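You operate a simulated robot arm through the tools that you are given. There is no shell and no other tool.

You are at the controls of a simulated robot arm. One attempt, no reset.

Task
Connect the beige hose to the wall valve and test it with a RINSE.
Fine: coupling pushed home, clamp bar locked, valve knob ON, one run, dial back to OFF.

Only the result counts: the job must be done as asked and must still hold three seconds after the hand-in. Knocking over, shifting, dropping, spilling or breaking anything else fails it.

Robot
A 7-joint arm with a two-finger parallel gripper, fixed in place. Base frame: the origin is at the foot of the arm, x ahead of it, y to its left, z up; the work surface is at about z = 0.815. Units: m, rad, N and s.
Its first joint turns from -2.897 to 2.897 rad. Payload 4.4 kg.
The TCP is the grasp point between the finger pads, 0.023 m short of the fingertips. In the tool frame z runs along the fingers and y along their closing line. Largest opening 0.094 m; finger width 0.038, thickness 0.01; the body of the gripper, 0.054 by 0.096 m, starts 0.039 m behind the TCP.
Orientation is told as [roll, pitch, yaw] about the base's x, y, z axes, in that order, counted from this pose: with the fingers straight down and closing along the base's y, the tool's x points along the base's -x, its y along +y and its z along -z.

Tools
- The arm moves only by the tool move_arm. Its argument "series" is a list that holds one entry, the list of rows, each a list of 7 numbers: the turn, a rotation vector about the tool's x, y, z in units of 90 degrees (1.0 is 90 degrees), then the shift along the tool's x, y, z in units of 500 mm (1.0 is 500 mm), then the finger opening in mm, from 0 to 94. In form: [[[ax, ay, az, x, y, z, claw], ...]]. A call has 1 to 20 rows; each row is the pose to reach, as a shift and turn from the pose commanded when the call began, along the tool's axes at that moment. A call with a number of a shift or a turn outside -1 to 1 is refused whole. Rows are played at 5 a second. More than 0.05 m and 0.15 rad between two rows, or a gripper value outside its range, and nothing of the call is played. A pose out of reach is approached as far as the arm can. The call stops where the force on the tool passes 70 N (or 10 N more than at its start, if that is more) or the arm is blocked; 0.2 s more then pass. The fingers move at their own pace (about 0.072 m/s each) and stop on an object; they squeeze with about 29 N. The grip force told is the motor's: it shows also when the fingers shut on nothing. Time passes only in rows, and 0.2 s behind the last, so rows that repeat a pose let the fingers close. It gives the time, the measured TCP pose, the force on the tool (base axes), the opening and the grip force at its end, in the units of the frame above (readings bear some noise), with the torque about the TCP (base axes, N m) and any sound that the robot's microphone picked up.
- Cameras (640 x 400 px; columns grow to the right, rows downward): "scene" is fixed at [0.0595, 0.6545, 1.5083]; the picture's right is [-0.38, -0.92, 0.00], its down [-0.35, 0.14, -0.92] and it looks along [0.85, -0.35, -0.38] (base axes); focal length 256 px, centre (320, 200). "wrist" rides on the gripper at [0.086, 0.016, -0.075] in the tool frame; the picture's right is [-0.18, 0.98, 0.00], its down [-0.58, -0.11, -0.81] and it looks along [-0.79, -0.15, 0.59] (tool axes); focal length 243 px, centre (320, 200). There is no depth. A picture from a camera that has moved, and an enlarged one, comes with that camera's place and axes in the base frame and with its lens. The place of the scene camera against the robot may be out by one fixed shift of up to 0.012 m in any direction.
- get_image(camera): a new picture of that camera. The clock stands still meanwhile.
- inspect(camera, box): a new picture of the part [left, top, right, bottom] of that camera's present view, enlarged. The clock stands still meanwhile.
- job_done(): hands the job in; it is judged then, once.

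Nothing tells you positions but the pictures and the camera data. Unless the task says otherwise, let go and move clear before handing in.

The tools are called as a command line: name --argument value ..., lists and objects as JSON in quotes. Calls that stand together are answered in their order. move_arm: Moves the arm, as the interface text tells. Its arguments: {"type":"object","properties":{"series":{"type":"array"}},"required":["series"]} The other tools are called the same way: get_image (camera) takes a picture; inspect (camera, box) takes an enlarged picture of a part of a camera's view; job_done () hands the job in.

At the start:

```text
t: 0.0
eef_pos: [0.6133, 0.0939, 1.44]
tool_rot: [0.001, 0.001, 0.001]
ft_force: [-0.8, 0.0, 0.7]
wrist_torque: [-0.03, -0.01, 0.01]
opening: 0.094
finger_force: 0.0
```

scene: 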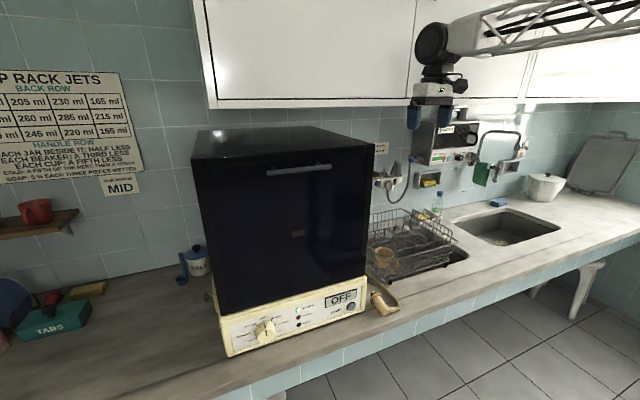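
wrist: 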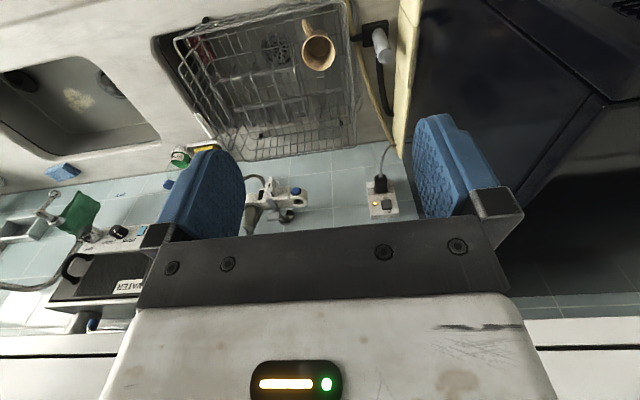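

I see a countertop dishwasher with a dial and a display that reads OFF, a dish rack, wall fixtures and a small beige item near the dishwasher's right front corner. I'll look closer at each of these before moving.

inspect --camera "scene" --box '[210, 270, 410, 395]'

inspect --camera "scene" --box '[350, 130, 470, 205]'

inspect --camera "scene" --box '[340, 190, 480, 320]'

inspect --camera "scene" --box '[0, 50, 200, 200]'

inspect --camera "wrist" --box '[220, 0, 440, 240]'

```text
3.20 times, centred on (310, 332) of scene
camera zoom: at [0.0595, 0.6545, 1.5083], right [-0.38, -0.92, 0.0], down [-0.35, 0.14, -0.92], along [0.85, -0.35, -0.38], focal length 818 px, centre (352, -224)
```

zoom: 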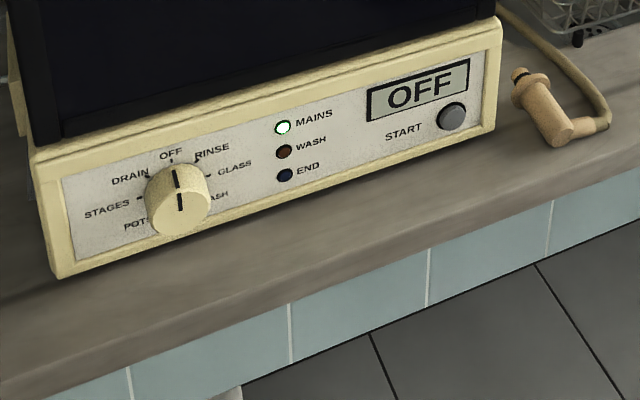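

```text
5.33 times, centred on (410, 168) of scene
camera zoom: at [0.0595, 0.6545, 1.5083], right [-0.38, -0.92, 0.0], down [-0.35, 0.14, -0.92], along [0.85, -0.35, -0.38], focal length 1363 px, centre (-160, 373)
```

zoom: 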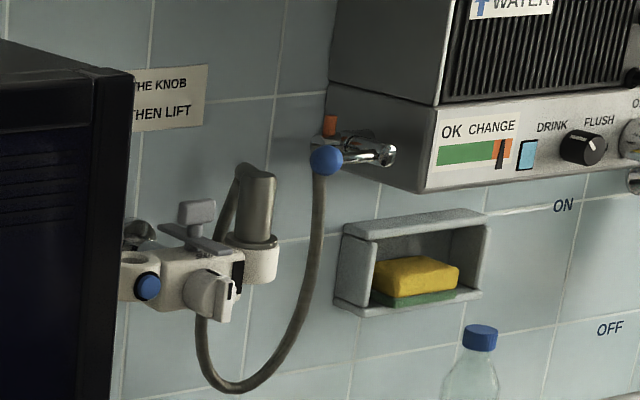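

```text
3.08 times, centred on (410, 255) of scene
camera zoom: at [0.0595, 0.6545, 1.5083], right [-0.38, -0.92, 0.0], down [-0.35, 0.14, -0.92], along [0.85, -0.35, -0.38], focal length 786 px, centre (43, 31)
```

zoom: 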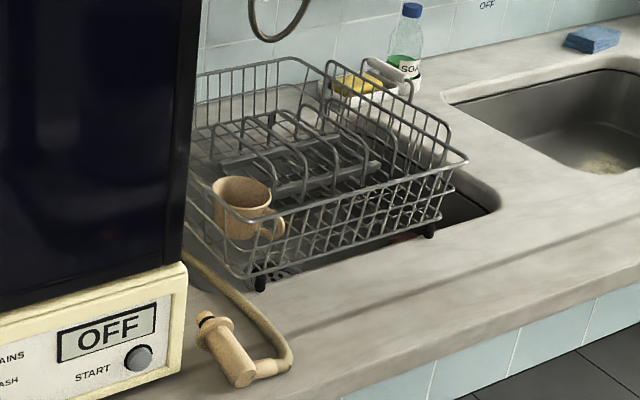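

```text
2.67 times, centred on (100, 125) of scene
camera zoom: at [0.0595, 0.6545, 1.5083], right [-0.38, -0.92, 0.0], down [-0.35, 0.14, -0.92], along [0.85, -0.35, -0.38], focal length 682 px, centre (907, 400)
```

zoom: 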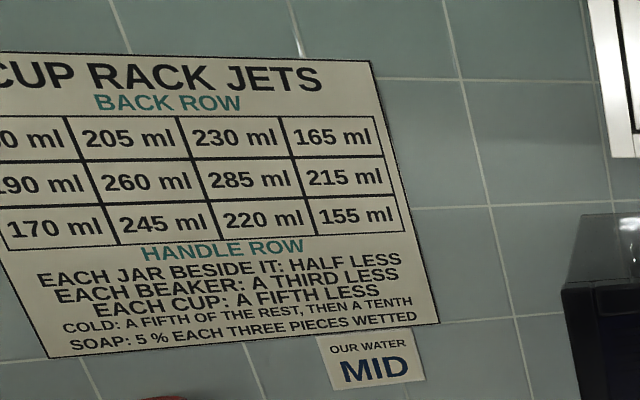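

```text
1.67 times, centred on (330, 120) of wrist
camera zoom: at [0.5278, 0.1107, 1.5132], right [0.18, 0.98, 0.0], down [0.58, -0.11, 0.81], along [0.79, -0.15, -0.59], focal length 404 px, centre (303, 333)
```

zoom: 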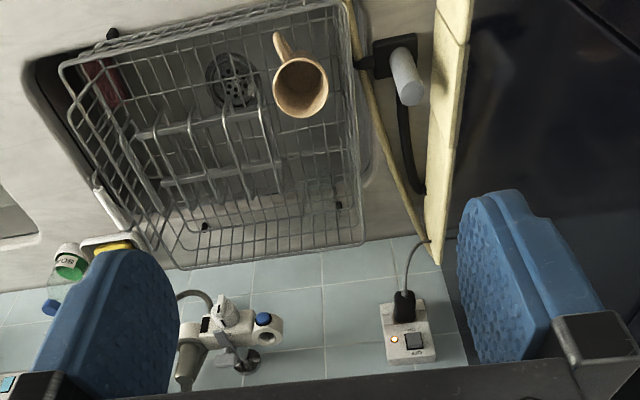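

The beige coupling lies on the counter near (0.61, 0.20), and the wall valve is near (1.03, -0.04, 1.13). I'll bring the wrist camera closer to the valve and the sign next to it.

move_arm --series '[[[0, 0, 0, -0.05, -0.015, 0.05, 94], [0, 0, 0, -0.1, -0.03, 0.1, 94], [0, 0, 0, -0.15, -0.045, 0.15, 94], [0, 0, 0, -0.2, -0.06, 0.2, 94], [0, 0, 0, -0.25, -0.075, 0.25, 94], [0, 0, 0, -0.3, -0.09, 0.28, 94], [0, 0, 0, -0.34, -0.1, 0.31, 94]]]'

get_image --camera "wrist"

get_image --camera "scene"

```text
t: 1.6
eef_pos: [0.7786, 0.0463, 1.2899]
tool_rot: [-0.001, -0.007, 0.002]
ft_force: [-0.8, 0.6, 0.2]
wrist_torque: [0.01, -0.02, 0.0]
opening: 0.0942
finger_force: 0.1
```

```text
taken
camera wrist: at [0.6908, 0.0627, 1.3632], right [0.18, 0.98, 0.0], down [0.58, -0.11, 0.81], along [0.8, -0.15, -0.59], focal length 243 px, centre (320, 200)
```

wrist: 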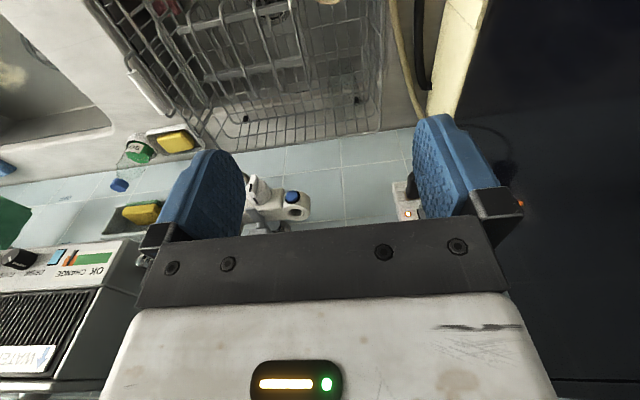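

```text
taken
```

scene: 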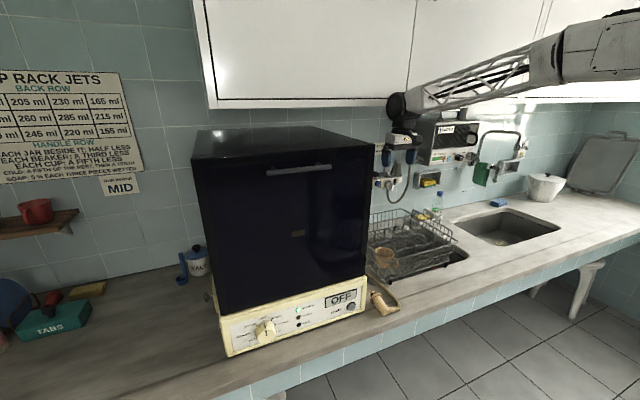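

I now see the valve body between the fingers, but from steeply above. I'll tilt the tool forward about 36° so the camera looks level at the valve and the sign.

move_arm --series '[[[0, -0.067, 0, -0.006, -0.02, 0.03, 94], [0, -0.133, 0, -0.012, -0.04, 0.06, 94], [0, -0.2, 0, -0.018, -0.06, 0.09, 94], [0, -0.267, 0, -0.024, -0.08, 0.12, 94], [0, -0.333, 0, -0.03, -0.1, 0.15, 94], [0, -0.4, 0, -0.03, -0.128, 0.17, 94]]]'

get_image --camera "wrist"

```text
t: 3.0
eef_pos: [0.7988, -0.0204, 1.1986]
tool_rot: [0.0, -0.63, 0.0]
ft_force: [0.0, 0.1, 1.1]
wrist_torque: [-0.01, -0.02, -0.02]
opening: 0.094
finger_force: 0.1
```

```text
taken
camera wrist: at [0.6852, -0.0039, 1.2073], right [0.15, 0.98, 0.11], down [-0.01, -0.11, 0.99], along [0.99, -0.15, -0.01], focal length 243 px, centre (320, 200)
```

wrist: 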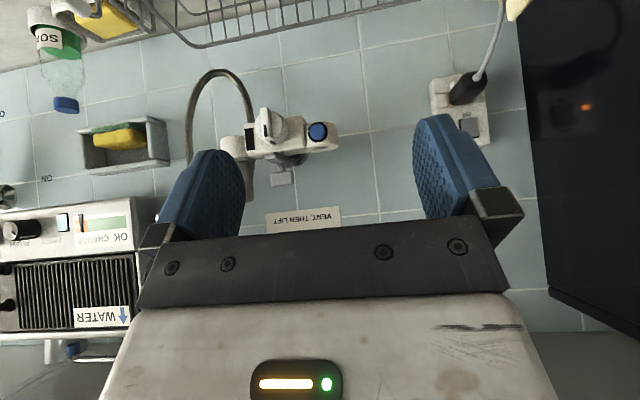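

inspect --camera "wrist" --box '[180, 60, 360, 235]'

inspect --camera "scene" --box '[360, 130, 460, 205]'

inspect --camera "scene" --box '[400, 100, 560, 200]'

```text
2.29 times, centred on (270, 148) of wrist
camera zoom: at [0.6852, -0.0039, 1.2073], right [0.15, 0.98, 0.11], down [-0.01, -0.11, 0.99], along [0.99, -0.15, -0.01], focal length 555 px, centre (434, 320)
```

zoom: 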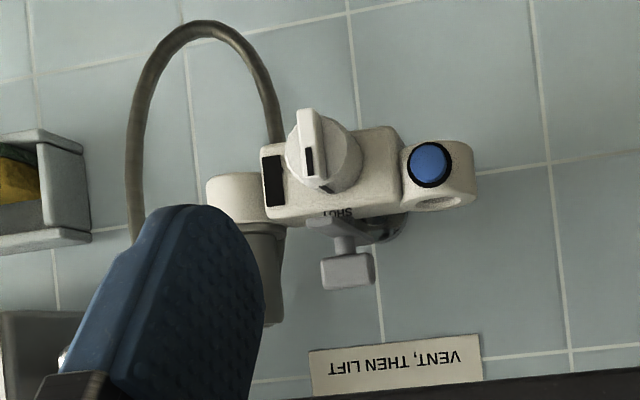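

```text
5.33 times, centred on (410, 168) of scene
camera zoom: at [0.0595, 0.6545, 1.5083], right [-0.38, -0.92, 0.0], down [-0.35, 0.14, -0.92], along [0.85, -0.35, -0.38], focal length 1363 px, centre (-160, 373)
```

zoom: 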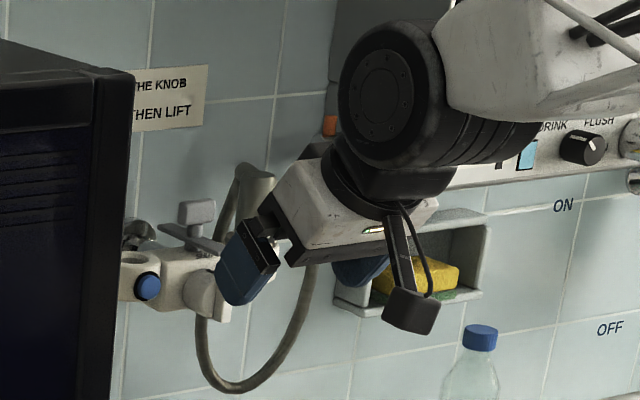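

```text
4.00 times, centred on (480, 150) of scene
camera zoom: at [0.0595, 0.6545, 1.5083], right [-0.38, -0.92, 0.0], down [-0.35, 0.14, -0.92], along [0.85, -0.35, -0.38], focal length 1022 px, centre (-320, 400)
```

zoom: 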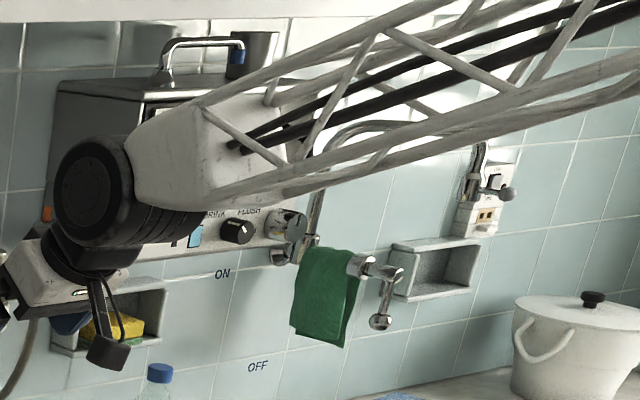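

The valve has an empty cup on its left, with a blue button on the front. It also has a central knob, a grey T-bar and a right cup holding a grey coupling. I'll raise the camera to read the whole sign and see the valve from above.

move_arm --series '[[[0, 0, 0, -0.02, 0.02, -0.05, 94], [0, 0, 0, -0.04, 0.04, -0.1, 94], [0, 0, 0, -0.06, 0.06, -0.15, 94], [0, 0, 0, -0.07, 0.08, -0.2, 94]]]'

inspect --camera "wrist" --box '[180, 0, 430, 240]'

```text
t: 4.0
eef_pos: [0.7665, 0.0212, 1.3]
tool_rot: [0.0, -0.629, 0.001]
ft_force: [0.3, -0.2, -0.6]
wrist_torque: [0.01, 0.01, -0.01]
opening: 0.094
finger_force: 0.1
```

```text
1.67 times, centred on (305, 120) of wrist
camera zoom: at [0.654, 0.0373, 1.3091], right [0.15, 0.98, 0.11], down [0.0, -0.11, 0.99], along [0.99, -0.15, -0.01], focal length 404 px, centre (345, 333)
```

zoom: 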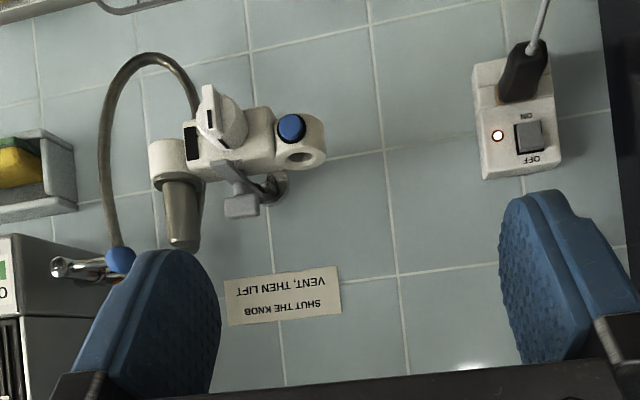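

inspect --camera "wrist" --box '[260, 40, 390, 135]'

inspect --camera "wrist" --box '[230, 40, 320, 130]'

```text
4.21 times, centred on (325, 88) of wrist
camera zoom: at [0.654, 0.0373, 1.3091], right [0.15, 0.98, 0.11], down [0.0, -0.11, 0.99], along [0.99, -0.15, -0.01], focal length 1022 px, centre (299, 674)
```

zoom: 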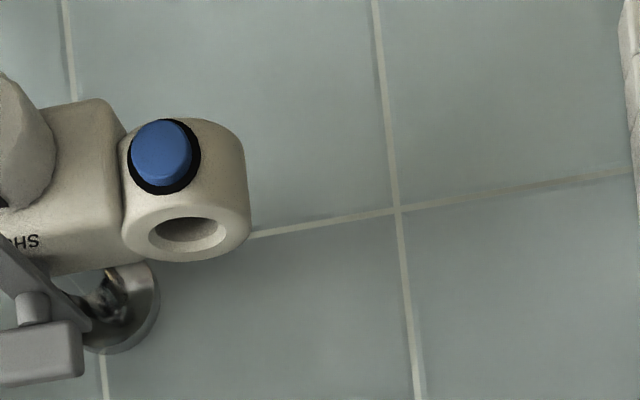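

```text
4.44 times, centred on (275, 85) of wrist
camera zoom: at [0.654, 0.0373, 1.3091], right [0.15, 0.98, 0.11], down [0.0, -0.11, 0.99], along [0.99, -0.15, -0.01], focal length 1078 px, centre (520, 711)
```

zoom: 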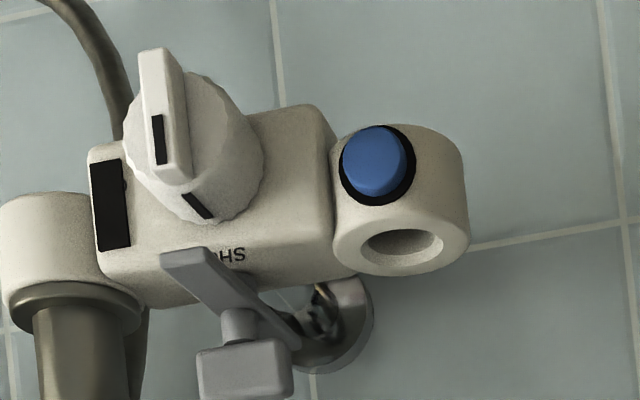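

inspect --camera "scene" --box '[365, 145, 425, 205]'

inspect --camera "scene" --box '[365, 275, 405, 325]'

```text
6.67 times, centred on (395, 175) of scene
camera zoom: at [0.0595, 0.6545, 1.5083], right [-0.38, -0.92, 0.0], down [-0.35, 0.14, -0.92], along [0.85, -0.35, -0.38], focal length 1704 px, centre (-180, 367)
```

zoom: 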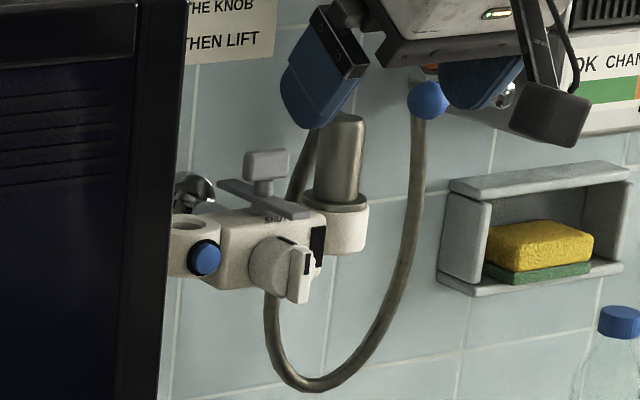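

```text
8.00 times, centred on (385, 300) of scene
camera zoom: at [0.0595, 0.6545, 1.5083], right [-0.38, -0.92, 0.0], down [-0.35, 0.14, -0.92], along [0.85, -0.35, -0.38], focal length 2044 px, centre (-200, -600)
```

zoom: 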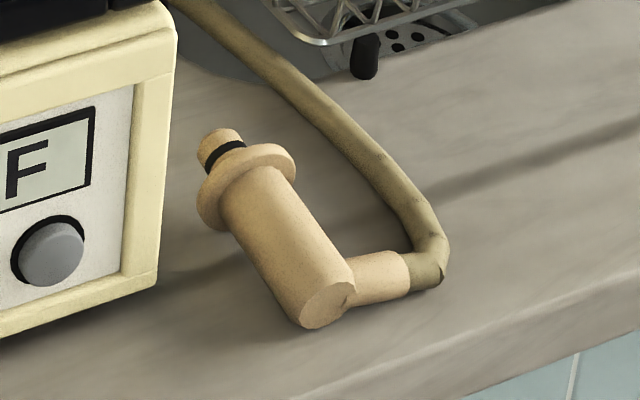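

The sign reads "SHUT THE KNOB / VENT, THEN LIFT", and the bar on top of the valve looks like it lies across the body. I'll view the valve from below and head-on to understand the ports and the knob marks.

move_arm --series '[[[0, -0.04, 0, 0.022, -0.04, 0.066, 94], [0, -0.08, 0, 0.044, -0.08, 0.132, 94], [0, -0.12, 0, 0.067, -0.12, 0.2, 94], [0, -0.16, 0, 0.09, -0.16, 0.265, 94], [0, -0.2, 0, 0.112, -0.2, 0.33, 94], [0, -0.24, 0, 0.134, -0.24, 0.396, 94], [0, -0.267, 0, 0.156, -0.272, 0.463, 94]]]'

get_image --camera "wrist"

inspect --camera "scene" --box '[365, 145, 425, 205]'

```text
t: 5.6
eef_pos: [0.8421, -0.1177, 1.0778]
tool_rot: [-0.005, -1.059, 0.002]
ft_force: [1.2, 0.0, 7.0]
wrist_torque: [-0.01, 0.45, 0.01]
opening: 0.094
finger_force: 0.0
```

```text
taken
camera wrist: at [0.7359, -0.1011, 1.0375], right [0.09, 0.98, 0.16], down [-0.42, -0.11, 0.9], along [0.9, -0.15, 0.4], focal length 243 px, centre (320, 200)
```

wrist: 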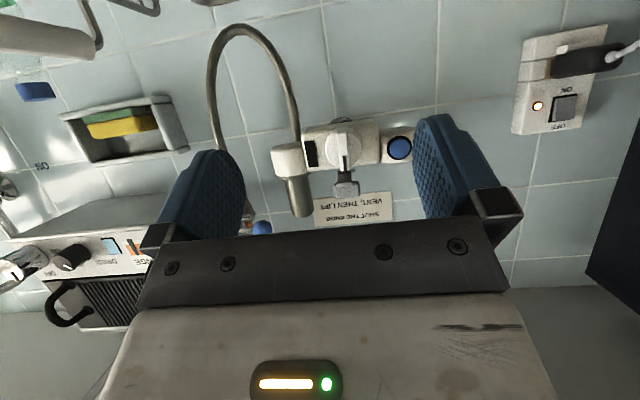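

```text
6.67 times, centred on (395, 175) of scene
camera zoom: at [0.0595, 0.6545, 1.5083], right [-0.38, -0.92, 0.0], down [-0.35, 0.14, -0.92], along [0.85, -0.35, -0.38], focal length 1704 px, centre (-180, 367)
```

zoom: 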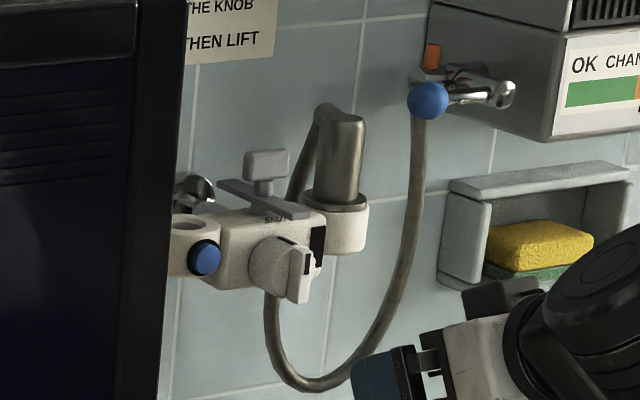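

move_arm --series '[[[0, 0, 0, 0, 0, 0, 94]]]'

inspect --camera "wrist" --box '[255, 95, 425, 220]'

get_image --camera "scene"

```text
t: 6.0
eef_pos: [0.8417, -0.1169, 1.0685]
tool_rot: [0.001, -1.049, 0.0]
ft_force: [0.4, -0.6, -0.5]
wrist_torque: [-0.01, 0.0, -0.01]
opening: 0.0941
finger_force: 0.1
```

```text
3.20 times, centred on (340, 158) of wrist
camera zoom: at [0.7342, -0.1008, 1.0301], right [0.09, 0.98, 0.16], down [-0.41, -0.11, 0.91], along [0.91, -0.15, 0.39], focal length 776 px, centre (256, 336)
```

zoom: 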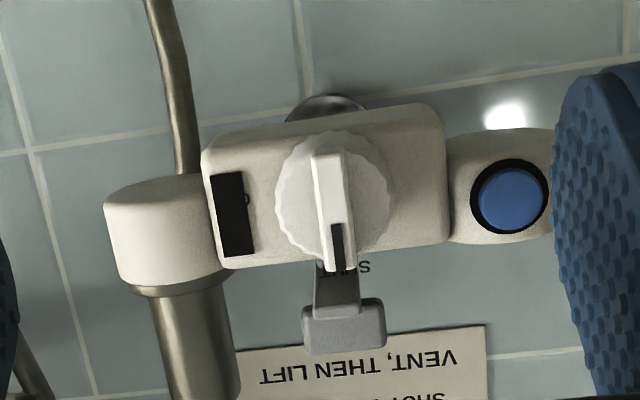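

```text
taken
```

scene: 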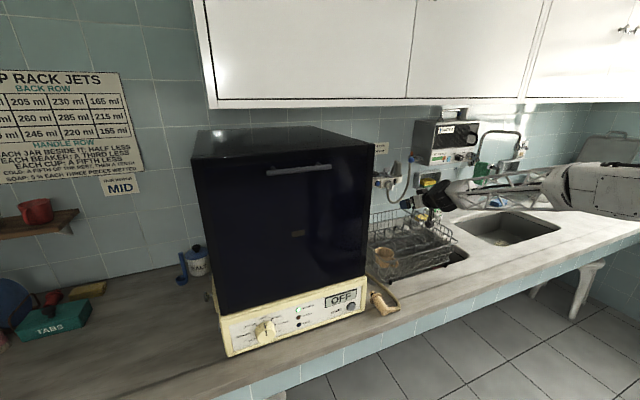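

inspect --camera "wrist" --box '[295, 110, 365, 195]'

inspect --camera "wrist" --box '[265, 130, 345, 200]'

inspect --camera "scene" --box '[376, 155, 402, 181]'

```text
4.71 times, centred on (330, 152) of wrist
camera zoom: at [0.7342, -0.1008, 1.0301], right [0.09, 0.98, 0.16], down [-0.41, -0.11, 0.91], along [0.91, -0.15, 0.39], focal length 1142 px, centre (273, 424)
```

zoom: 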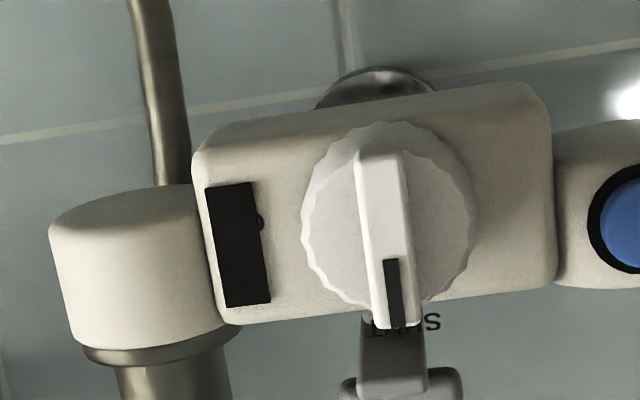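

```text
5.71 times, centred on (305, 165) of wrist
camera zoom: at [0.7342, -0.1008, 1.0301], right [0.09, 0.98, 0.16], down [-0.41, -0.11, 0.91], along [0.91, -0.15, 0.39], focal length 1386 px, centre (406, 400)
```

zoom: 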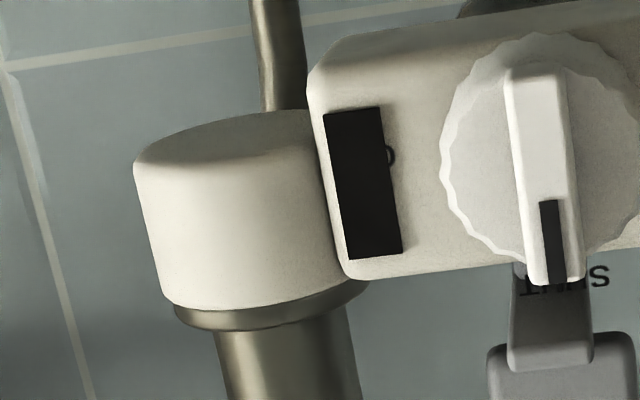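

```text
15.38 times, centred on (389, 168) of scene
camera zoom: at [0.0595, 0.6545, 1.5083], right [-0.38, -0.92, 0.0], down [-0.35, 0.14, -0.92], along [0.85, -0.35, -0.38], focal length 3932 px, centre (-742, 692)
```

zoom: 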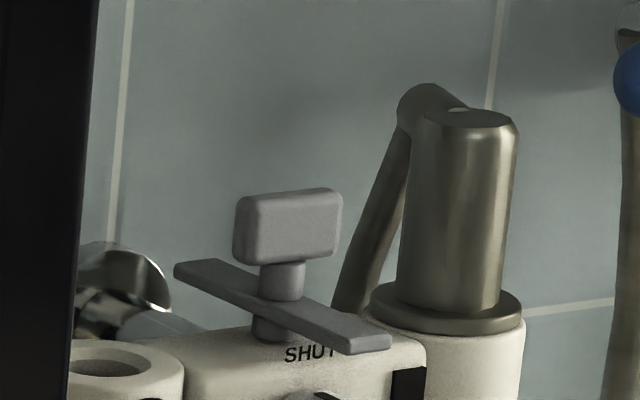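

The knob pointer is on SHUT (up), with ON partly hidden under the black plate on its right. The clamp bar stands across the body, so it's unlocked. Next I'll go and look at the beige coupling up close.

move_arm --series '[[[0, 0.06, 0, 0.0, 0.06, -0.08, 94], [0, 0.13, 0, 0.0, 0.13, -0.16, 94], [0, 0.2, 0, 0.01, 0.2, -0.24, 94], [0, 0.27, 0, 0.02, 0.27, -0.32, 94], [0, 0.34, 0, 0.04, 0.34, -0.38, 94], [0, 0.41, 0, 0.07, 0.41, -0.43, 94], [0, 0.48, 0, 0.1, 0.48, -0.47, 94], [0, 0.55, 0, 0.13, 0.55, -0.5, 94], [0, 0.6, 0, 0.16, 0.6, -0.52, 94], [0, 0.667, 0, 0.19, 0.63, -0.54, 94], [0, 0.667, 0, 0.19, 0.63, -0.54, 94]]]'

get_image --camera "wrist"

get_image --camera "scene"

```text
refused: row 2 steps farther than a row can; nothing moved
```

```text
taken
camera wrist: at [0.7342, -0.1008, 1.0301], right [0.09, 0.98, 0.16], down [-0.41, -0.11, 0.91], along [0.91, -0.15, 0.39], focal length 243 px, centre (320, 200)
```

wrist: 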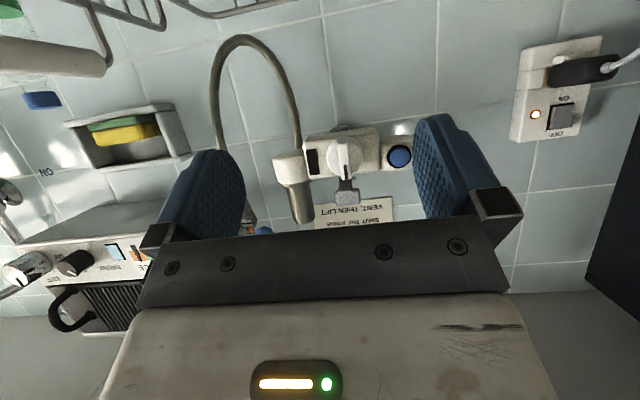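

```text
taken
```

scene: 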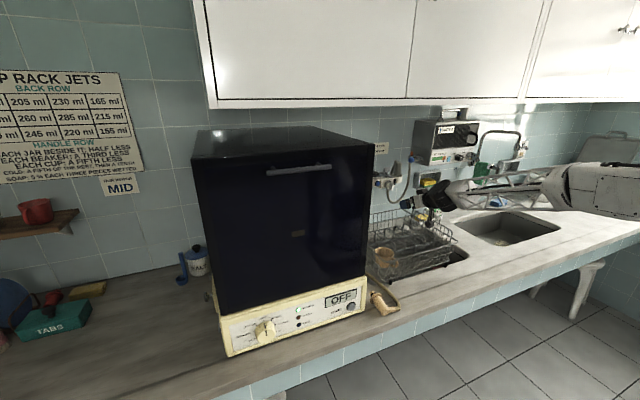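

move_arm --series '[[[0, 0.0667, 0, 0.0148, 0.0634, -0.0589, 94], [0, 0.1333, 0, 0.0296, 0.1268, -0.1178, 94], [0, 0.2, 0, 0.0444, 0.1902, -0.1767, 94], [0, 0.2667, 0, 0.0592, 0.2536, -0.2356, 94], [0, 0.3333, 0, 0.074, 0.317, -0.2945, 94], [0, 0.4, 0, 0.0888, 0.3804, -0.3534, 94], [0, 0.4667, 0, 0.1036, 0.4438, -0.4123, 94], [0, 0.5333, 0, 0.1184, 0.5072, -0.4712, 94], [0, 0.6, 0, 0.1332, 0.5706, -0.5301, 94], [0, 0.667, 0, 0.148, 0.634, -0.589, 94], [0, 0.667, 0, 0.148, 0.634, -0.589, 94]]]'

get_image --camera "wrist"

get_image --camera "scene"

```text
t: 8.4
eef_pos: [0.5488, 0.2024, 1.149]
tool_rot: [-0.002, 0.002, -0.001]
ft_force: [0.2, -0.4, -0.1]
wrist_torque: [0.0, 0.0, -0.01]
opening: 0.094
finger_force: 0.0
```

```text
taken
camera wrist: at [0.4629, 0.218, 1.2238], right [0.18, 0.98, 0.0], down [0.58, -0.11, 0.81], along [0.79, -0.15, -0.59], focal length 243 px, centre (320, 200)
```

wrist: 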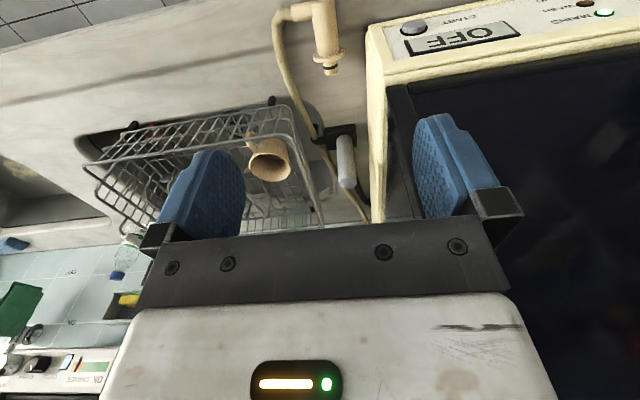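

```text
taken
```

scene: 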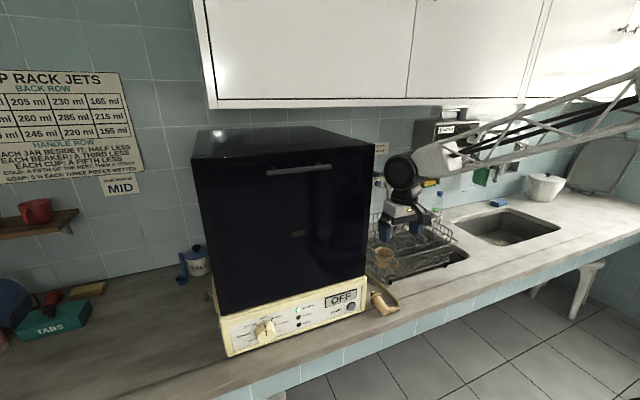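

move_arm --series '[[[0, 0.07, 0, 0.035, -0.01, 0.052, 94], [0, 0.14, 0, 0.07, -0.02, 0.104, 94], [0, 0.21, 0, 0.105, -0.03, 0.156, 94], [0, 0.278, 0, 0.14, -0.04, 0.206, 94], [0, 0.278, 0, 0.14, -0.04, 0.206, 94]]]'

get_image --camera "wrist"

inspect --camera "wrist" --box '[240, 80, 420, 220]'

```text
t: 9.6
eef_pos: [0.4784, 0.1815, 1.0482]
tool_rot: [0.002, 0.439, 0.001]
ft_force: [-0.7, 0.0, -0.3]
wrist_torque: [0.01, 0.02, 0.0]
opening: 0.0941
finger_force: 0.0
```

```text
taken
camera wrist: at [0.4334, 0.1975, 1.1514], right [0.17, 0.98, -0.08], down [0.87, -0.11, 0.48], along [0.47, -0.15, -0.87], focal length 243 px, centre (320, 200)
```

wrist: 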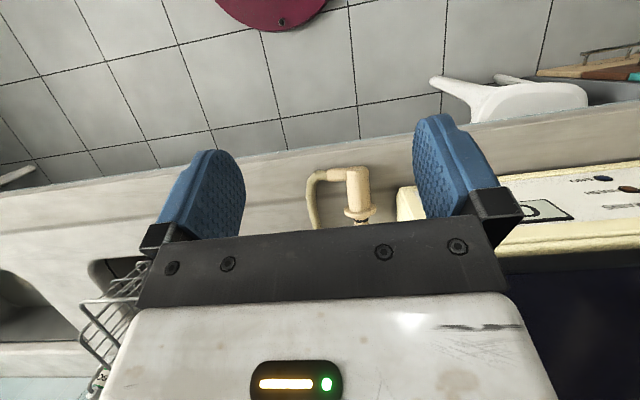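

```text
2.86 times, centred on (330, 150) of wrist
camera zoom: at [0.4334, 0.1975, 1.1514], right [0.17, 0.98, -0.08], down [0.87, -0.11, 0.48], along [0.47, -0.15, -0.87], focal length 693 px, centre (291, 343)
```

zoom: 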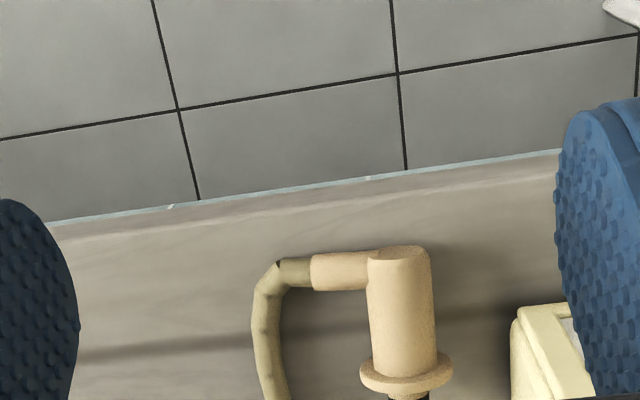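

The coupling lies along x, from about x = 0.56 (elbow end) to 0.665 (tip), at y ≈ 0.20, with its elbow toward -y. To set it tip-down in the port, the hand has to be flipped 180° about its own axis, so I'll test that turn in free space first.

move_arm --series '[[[0, -0.07, 0, 0.035, -0.04, -0.039, 94], [0, -0.14, 0, 0.07, -0.08, -0.078, 94], [0, -0.21, 0, 0.105, -0.12, -0.117, 94], [0, -0.278, 0, 0.139, -0.16, -0.156, 94], [0, -0.278, 0, 0.139, -0.16, -0.156, 94]]]'

move_arm --series '[[[0, 0, -0.09, 0, 0, 0, 94], [0, 0, -0.18, 0, 0, 0, 94], [0, 0, -0.27, 0, 0, 0, 94], [0, 0, -0.36, 0, 0, 0, 94], [0, 0, -0.45, 0, 0, 0, 94], [0, 0, -0.54, 0, 0, 0, 94], [0, 0, -0.63, 0, 0, 0, 94], [0, 0, -0.72, 0, 0, 0, 94], [0, 0, -0.81, 0, 0, 0, 94], [0, 0, -0.9, 0, 0, 0, 94], [0, 0, -0.98, 0, 0, 0, 94], [0, 0, -0.98, 0, 0, 0, 94]]]'

```text
t: 10.8
eef_pos: [0.4487, 0.1, 1.1478]
tool_rot: [0.0, 0.0, 0.0]
ft_force: [-0.7, 0.5, -0.1]
wrist_torque: [0.03, 0.01, -0.01]
opening: 0.0939
finger_force: 0.0
```

```text
t: 13.4
eef_pos: [0.449, 0.102, 1.1472]
tool_rot: [0.001, 0.0, 1.542]
ft_force: [0.6, -0.8, 0.1]
wrist_torque: [0.01, -0.06, 0.02]
opening: 0.0939
finger_force: 0.1
```

move_arm --series '[[[0, 0, -0.09, 0, 0, 0, 94], [0, 0, -0.18, 0, 0, 0, 94], [0, 0, -0.27, 0, 0, 0, 94], [0, 0, -0.36, 0, 0, 0, 94], [0, 0, -0.45, 0, 0, 0, 94], [0, 0, -0.54, 0, 0, 0, 94], [0, 0, -0.63, 0, 0, 0, 94], [0, 0, -0.72, 0, 0, 0, 94], [0, 0, -0.81, 0, 0, 0, 94], [0, 0, -0.9, 0, 0, 0, 94], [0, 0, -1.0, 0, 0, 0, 94], [0, 0, -1.0, 0, 0, 0, 94]]]'

get_image --camera "wrist"

get_image --camera "scene"

```text
refused: row 11 steps farther than a row can; nothing moved
```

```text
taken
camera wrist: at [0.4309, 0.0159, 1.2216], right [-0.98, 0.21, 0.0], down [0.13, 0.58, 0.81], along [0.17, 0.79, -0.59], focal length 243 px, centre (320, 200)
```

wrist: 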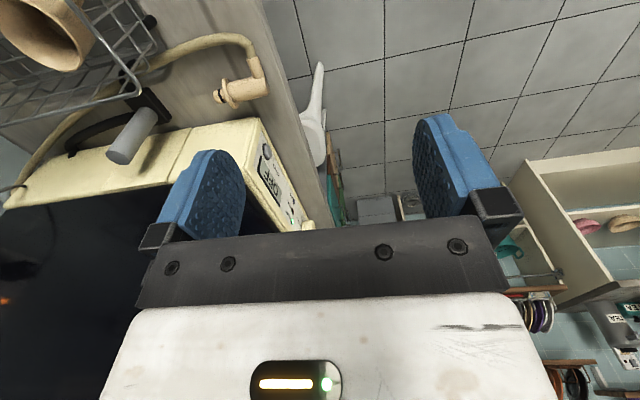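

```text
taken
```

scene: 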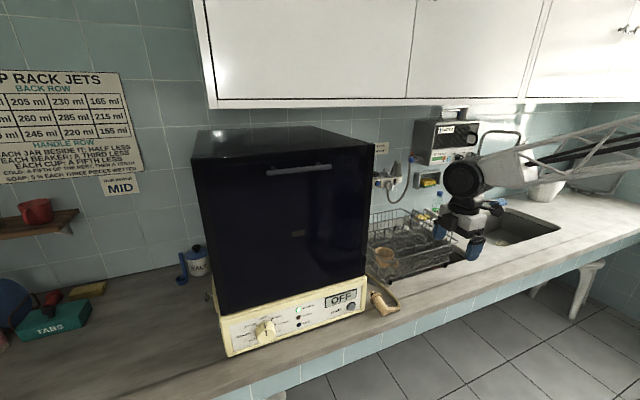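

inspect --camera "wrist" --box '[180, 20, 300, 120]'

inspect --camera "wrist" --box '[20, 20, 220, 200]'

move_arm --series '[[[0, 0, -0.09, 0, 0, 0, 94], [0, 0, -0.18, 0, 0, 0, 94], [0, 0, -0.27, 0, 0, 0, 94], [0, 0, -0.36, 0, 0, 0, 94], [0, 0, -0.45, 0, 0, 0, 94], [0, 0, -0.54, 0, 0, 0, 94], [0, 0, -0.63, 0, 0, 0, 94], [0, 0, -0.72, 0, 0, 0, 94], [0, 0, -0.81, 0, 0, 0, 94], [0, 0, -0.9, 0, 0, 0, 94], [0, 0, -0.98, 0, 0, 0, 94], [0, 0, -1.0, 0, 0, 0, 94]]]'

```text
4.00 times, centred on (240, 70) of wrist
camera zoom: at [0.4309, 0.0159, 1.2216], right [-0.98, 0.21, 0.0], down [0.13, 0.58, 0.81], along [0.17, 0.79, -0.59], focal length 970 px, centre (640, 720)
```

zoom: 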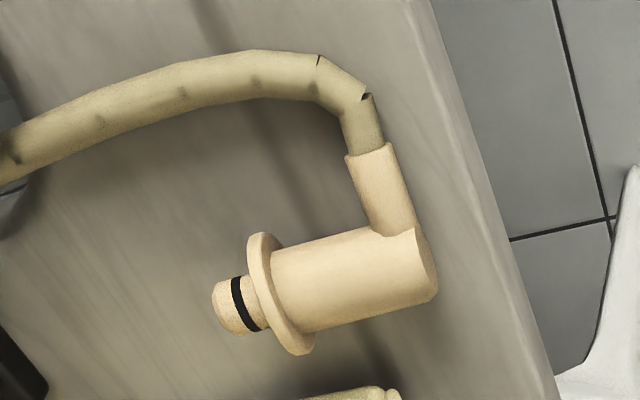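

```text
2.22 times, centred on (120, 110) of wrist
camera zoom: at [0.4309, 0.0159, 1.2216], right [-0.98, 0.21, 0.0], down [0.13, 0.58, 0.81], along [0.17, 0.79, -0.59], focal length 539 px, centre (764, 400)
```

zoom: 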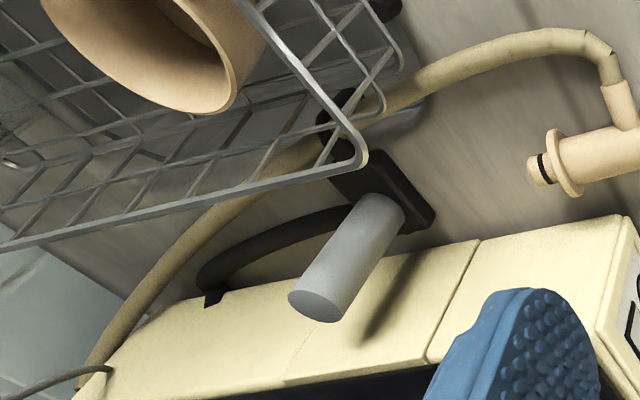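

```text
t: 16.0
eef_pos: [0.4489, 0.1013, 1.1473]
tool_rot: [0.0, -0.001, 3.113]
ft_force: [-0.1, 0.3, -0.8]
wrist_torque: [-0.01, -0.03, 0.03]
opening: 0.0938
finger_force: 0.1
```

The 180° flip works. While flipped, I'll pitch the tool forward so the camera sits above and looks down on the valve, to measure the port, bar and knob accurately.

move_arm --series '[[[0, 0.0833, 0, 0.0593, 0.0252, -0.0172, 94], [0, 0.1667, 0, 0.1186, 0.0504, -0.0344, 94], [0, 0.25, 0, 0.1779, 0.0756, -0.0516, 94], [0, 0.3333, 0, 0.2372, 0.1008, -0.0688, 94], [0, 0.4167, 0, 0.2965, 0.126, -0.086, 94], [0, 0.5, 0, 0.3558, 0.1512, -0.1032, 94], [0, 0.5833, 0, 0.4151, 0.1764, -0.1204, 94], [0, 0.6667, 0, 0.4744, 0.2016, -0.1376, 94], [0, 0.75, 0, 0.5337, 0.2268, -0.1548, 94], [0, 0.8333, 0, 0.593, 0.252, -0.172, 94], [0, 0.9167, 0, 0.6523, 0.2772, -0.1892, 94], [0, 1.0, 0, 0.7116, 0.3024, -0.2064, 94], [0, 1.0, 0, 0.7116, 0.3024, -0.2064, 94]]]'

get_image --camera "wrist"

get_image --camera "scene"

```text
t: 18.8
eef_pos: [0.801, -0.0609, 1.2494]
tool_rot: [2.733, 1.57, -0.441]
ft_force: [0.3, -0.7, 0.8]
wrist_torque: [0.0, 0.03, -0.02]
opening: 0.0939
finger_force: 0.0
out of reach, approached as far as the arm can: row 11
```

```text
taken
camera wrist: at [0.7251, -0.0743, 1.3362], right [-0.03, -0.98, -0.18], down [-0.8, 0.13, -0.58], along [0.6, 0.13, -0.79], focal length 243 px, centre (320, 200)
```

wrist: 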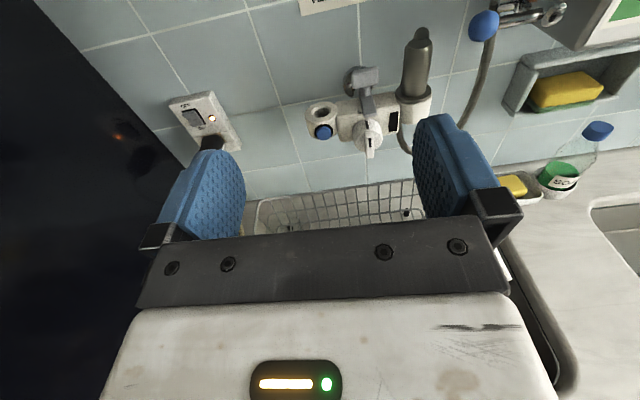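

```text
taken
```

scene: 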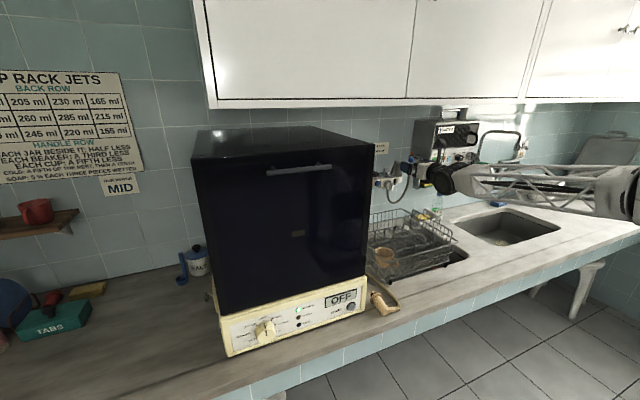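

move_arm --series '[[[0, 0, 0, 0, 0, 0.08, 94], [0, 0, 0, 0, 0.01, 0.16, 94], [0, 0, 0, 0, 0.02, 0.22, 94], [0, 0, 0, 0, 0.02, 0.22, 94]]]'

get_image --camera "wrist"

inspect --camera "wrist" --box '[240, 80, 420, 220]'

```text
t: 19.8
eef_pos: [0.9102, -0.0749, 1.2511]
tool_rot: [-2.51, 1.572, 0.599]
ft_force: [-0.7, 0.6, 0.1]
wrist_torque: [0.02, 0.0, 0.0]
opening: 0.0941
finger_force: 0.1
```

```text
taken
camera wrist: at [0.8354, -0.0878, 1.3366], right [-0.03, -0.98, -0.18], down [-0.8, 0.13, -0.58], along [0.6, 0.13, -0.79], focal length 243 px, centre (320, 200)
```

wrist: 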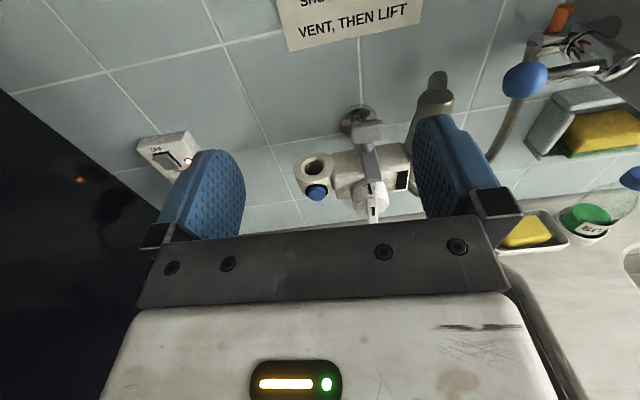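

```text
2.86 times, centred on (330, 150) of wrist
camera zoom: at [0.8354, -0.0878, 1.3366], right [-0.03, -0.98, -0.18], down [-0.8, 0.13, -0.58], along [0.6, 0.13, -0.79], focal length 693 px, centre (291, 343)
```

zoom: 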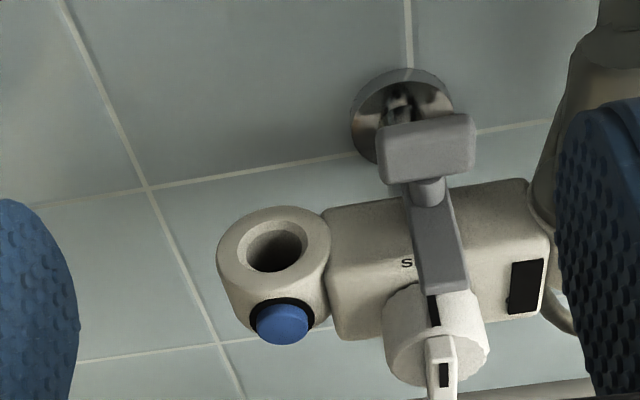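

move_arm --series '[[[0, 0, 0, -0.05, 0, -0.04, 94], [0, 0, 0, -0.1, -0.01, -0.08, 94], [0, 0, 0, -0.16, -0.02, -0.12, 94], [0, 0, 0, -0.16, -0.02, -0.12, 94]]]'

inspect --camera "wrist" --box '[240, 20, 420, 160]'

get_image --camera "wrist"

```text
t: 20.8
eef_pos: [0.8514, -0.063, 1.1707]
tool_rot: [-0.64, 1.571, 2.472]
ft_force: [0.3, 0.1, 1.1]
wrist_torque: [0.02, 0.01, -0.03]
opening: 0.094
finger_force: 0.1
```

```text
2.86 times, centred on (330, 90) of wrist
camera zoom: at [0.7759, -0.0759, 1.2561], right [-0.03, -0.98, -0.18], down [-0.8, 0.13, -0.58], along [0.6, 0.13, -0.79], focal length 693 px, centre (291, 514)
```

zoom: 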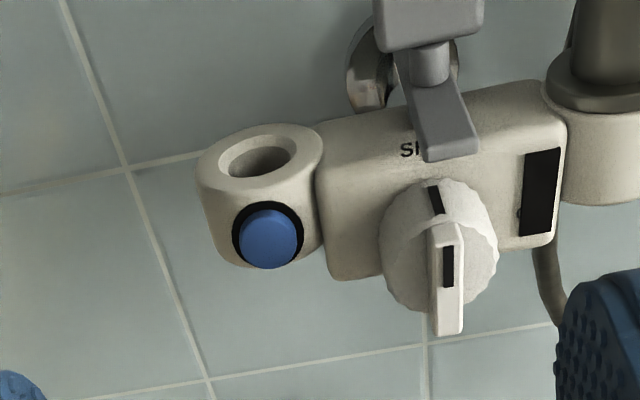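

```text
taken
camera wrist: at [0.7759, -0.0759, 1.2561], right [-0.03, -0.98, -0.18], down [-0.8, 0.13, -0.58], along [0.6, 0.13, -0.79], focal length 243 px, centre (320, 200)
```

wrist: 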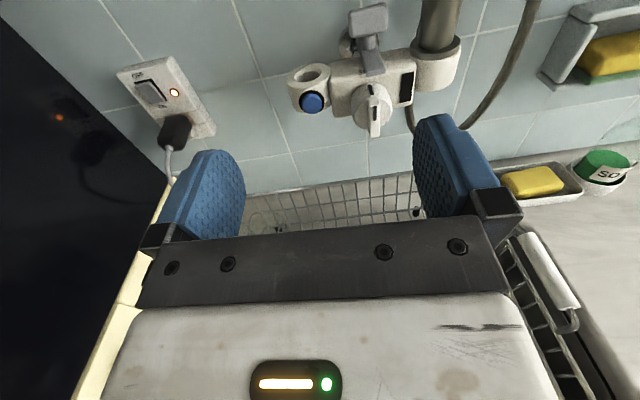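

From two views I place the open port's rim centre at about (1.042, -0.048, 1.127). The bar's front end is at (1.00, -0.112, 1.137), and the knob handle is a vertical fin below it. Now I'll go over to the beige coupling with the hand still flipped.

move_arm --series '[[[0, -0.0828, 0, -0.0311, -0.0464, -0.0525, 94], [0, -0.1656, 0, -0.0622, -0.0927, -0.1049, 94], [0, -0.2485, 0, -0.0933, -0.1391, -0.1574, 94], [0, -0.3313, 0, -0.1244, -0.1855, -0.2098, 94], [0, -0.4141, 0, -0.1555, -0.2318, -0.2623, 94], [0, -0.4969, 0, -0.1865, -0.2782, -0.3147, 94], [0, -0.5797, 0, -0.2176, -0.3245, -0.3672, 94], [0, -0.6625, 0, -0.2487, -0.3709, -0.4196, 94], [0, -0.7454, 0, -0.2798, -0.4173, -0.4721, 94], [0, -0.8282, 0, -0.3109, -0.4636, -0.5245, 94], [0, -0.911, 0, -0.342, -0.51, -0.577, 94], [0, -0.911, 0, -0.342, -0.51, -0.577, 94]]]'

get_image --camera "wrist"

get_image --camera "scene"

```text
t: 23.4
eef_pos: [0.5701, 0.2019, 0.9987]
tool_rot: [0.001, 0.136, 3.109]
ft_force: [0.0, 0.2, -0.9]
wrist_torque: [0.01, 0.04, 0.0]
opening: 0.0939
finger_force: 0.1
out of reach, approached as far as the arm can: row 2
```

```text
taken
camera wrist: at [0.6456, 0.1842, 1.0841], right [-0.21, -0.98, -0.03], down [-0.68, 0.13, 0.72], along [-0.7, 0.17, -0.7], focal length 243 px, centre (320, 200)
```

wrist: 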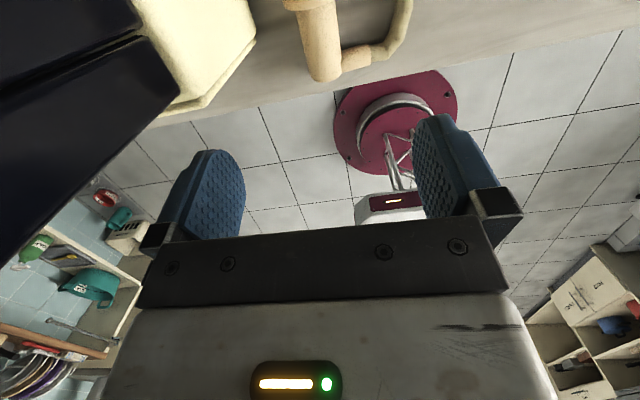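

```text
taken
```

scene: 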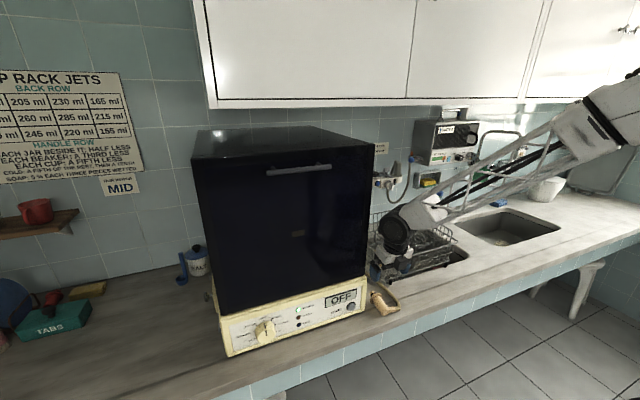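

inspect --camera "wrist" --box '[260, 0, 420, 100]'

```text
4.00 times, centred on (340, 50) of wrist
camera zoom: at [0.6456, 0.1842, 1.0841], right [-0.21, -0.98, -0.03], down [-0.68, 0.13, 0.72], along [-0.7, 0.17, -0.7], focal length 970 px, centre (240, 800)
```

zoom: 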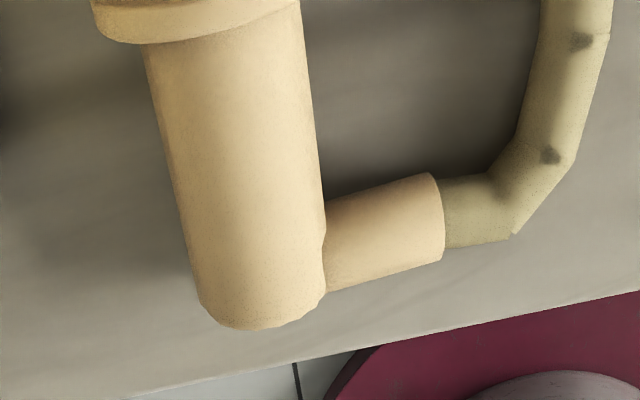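

inspect --camera "scene" --box '[365, 225, 425, 315]'

inspect --camera "wrist" --box '[130, 130, 270, 260]'

inspect --camera "wrist" --box '[395, 90, 535, 230]'

```text
4.44 times, centred on (395, 270) of scene
camera zoom: at [0.0595, 0.6545, 1.5083], right [-0.38, -0.92, 0.0], down [-0.35, 0.14, -0.92], along [0.85, -0.35, -0.38], focal length 1136 px, centre (-13, -111)
```

zoom: 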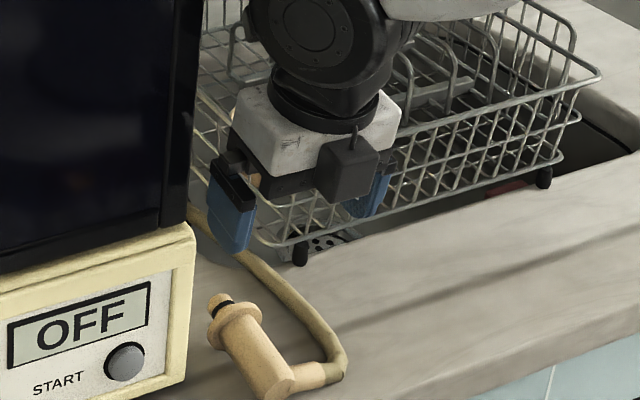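

```text
3.08 times, centred on (200, 195) of wrist
camera zoom: at [0.6456, 0.1842, 1.0841], right [-0.21, -0.98, -0.03], down [-0.68, 0.13, 0.72], along [-0.7, 0.17, -0.7], focal length 746 px, centre (689, 215)
```

zoom: 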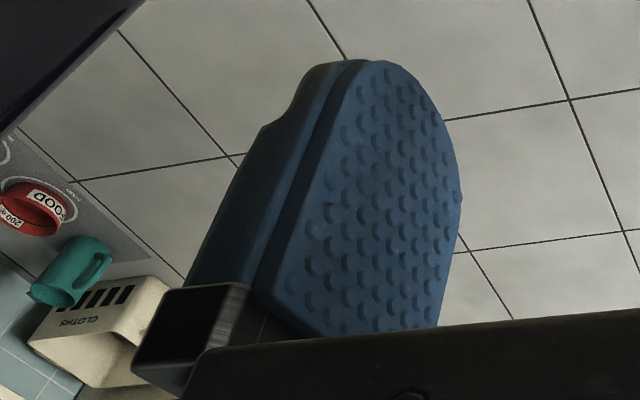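

```text
2.86 times, centred on (465, 160) of wrist
camera zoom: at [0.6456, 0.1842, 1.0841], right [-0.21, -0.98, -0.03], down [-0.68, 0.13, 0.72], along [-0.7, 0.17, -0.7], focal length 693 px, centre (-94, 314)
```

zoom: 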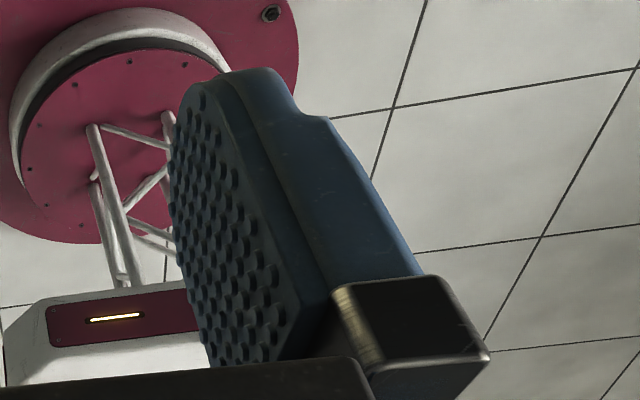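

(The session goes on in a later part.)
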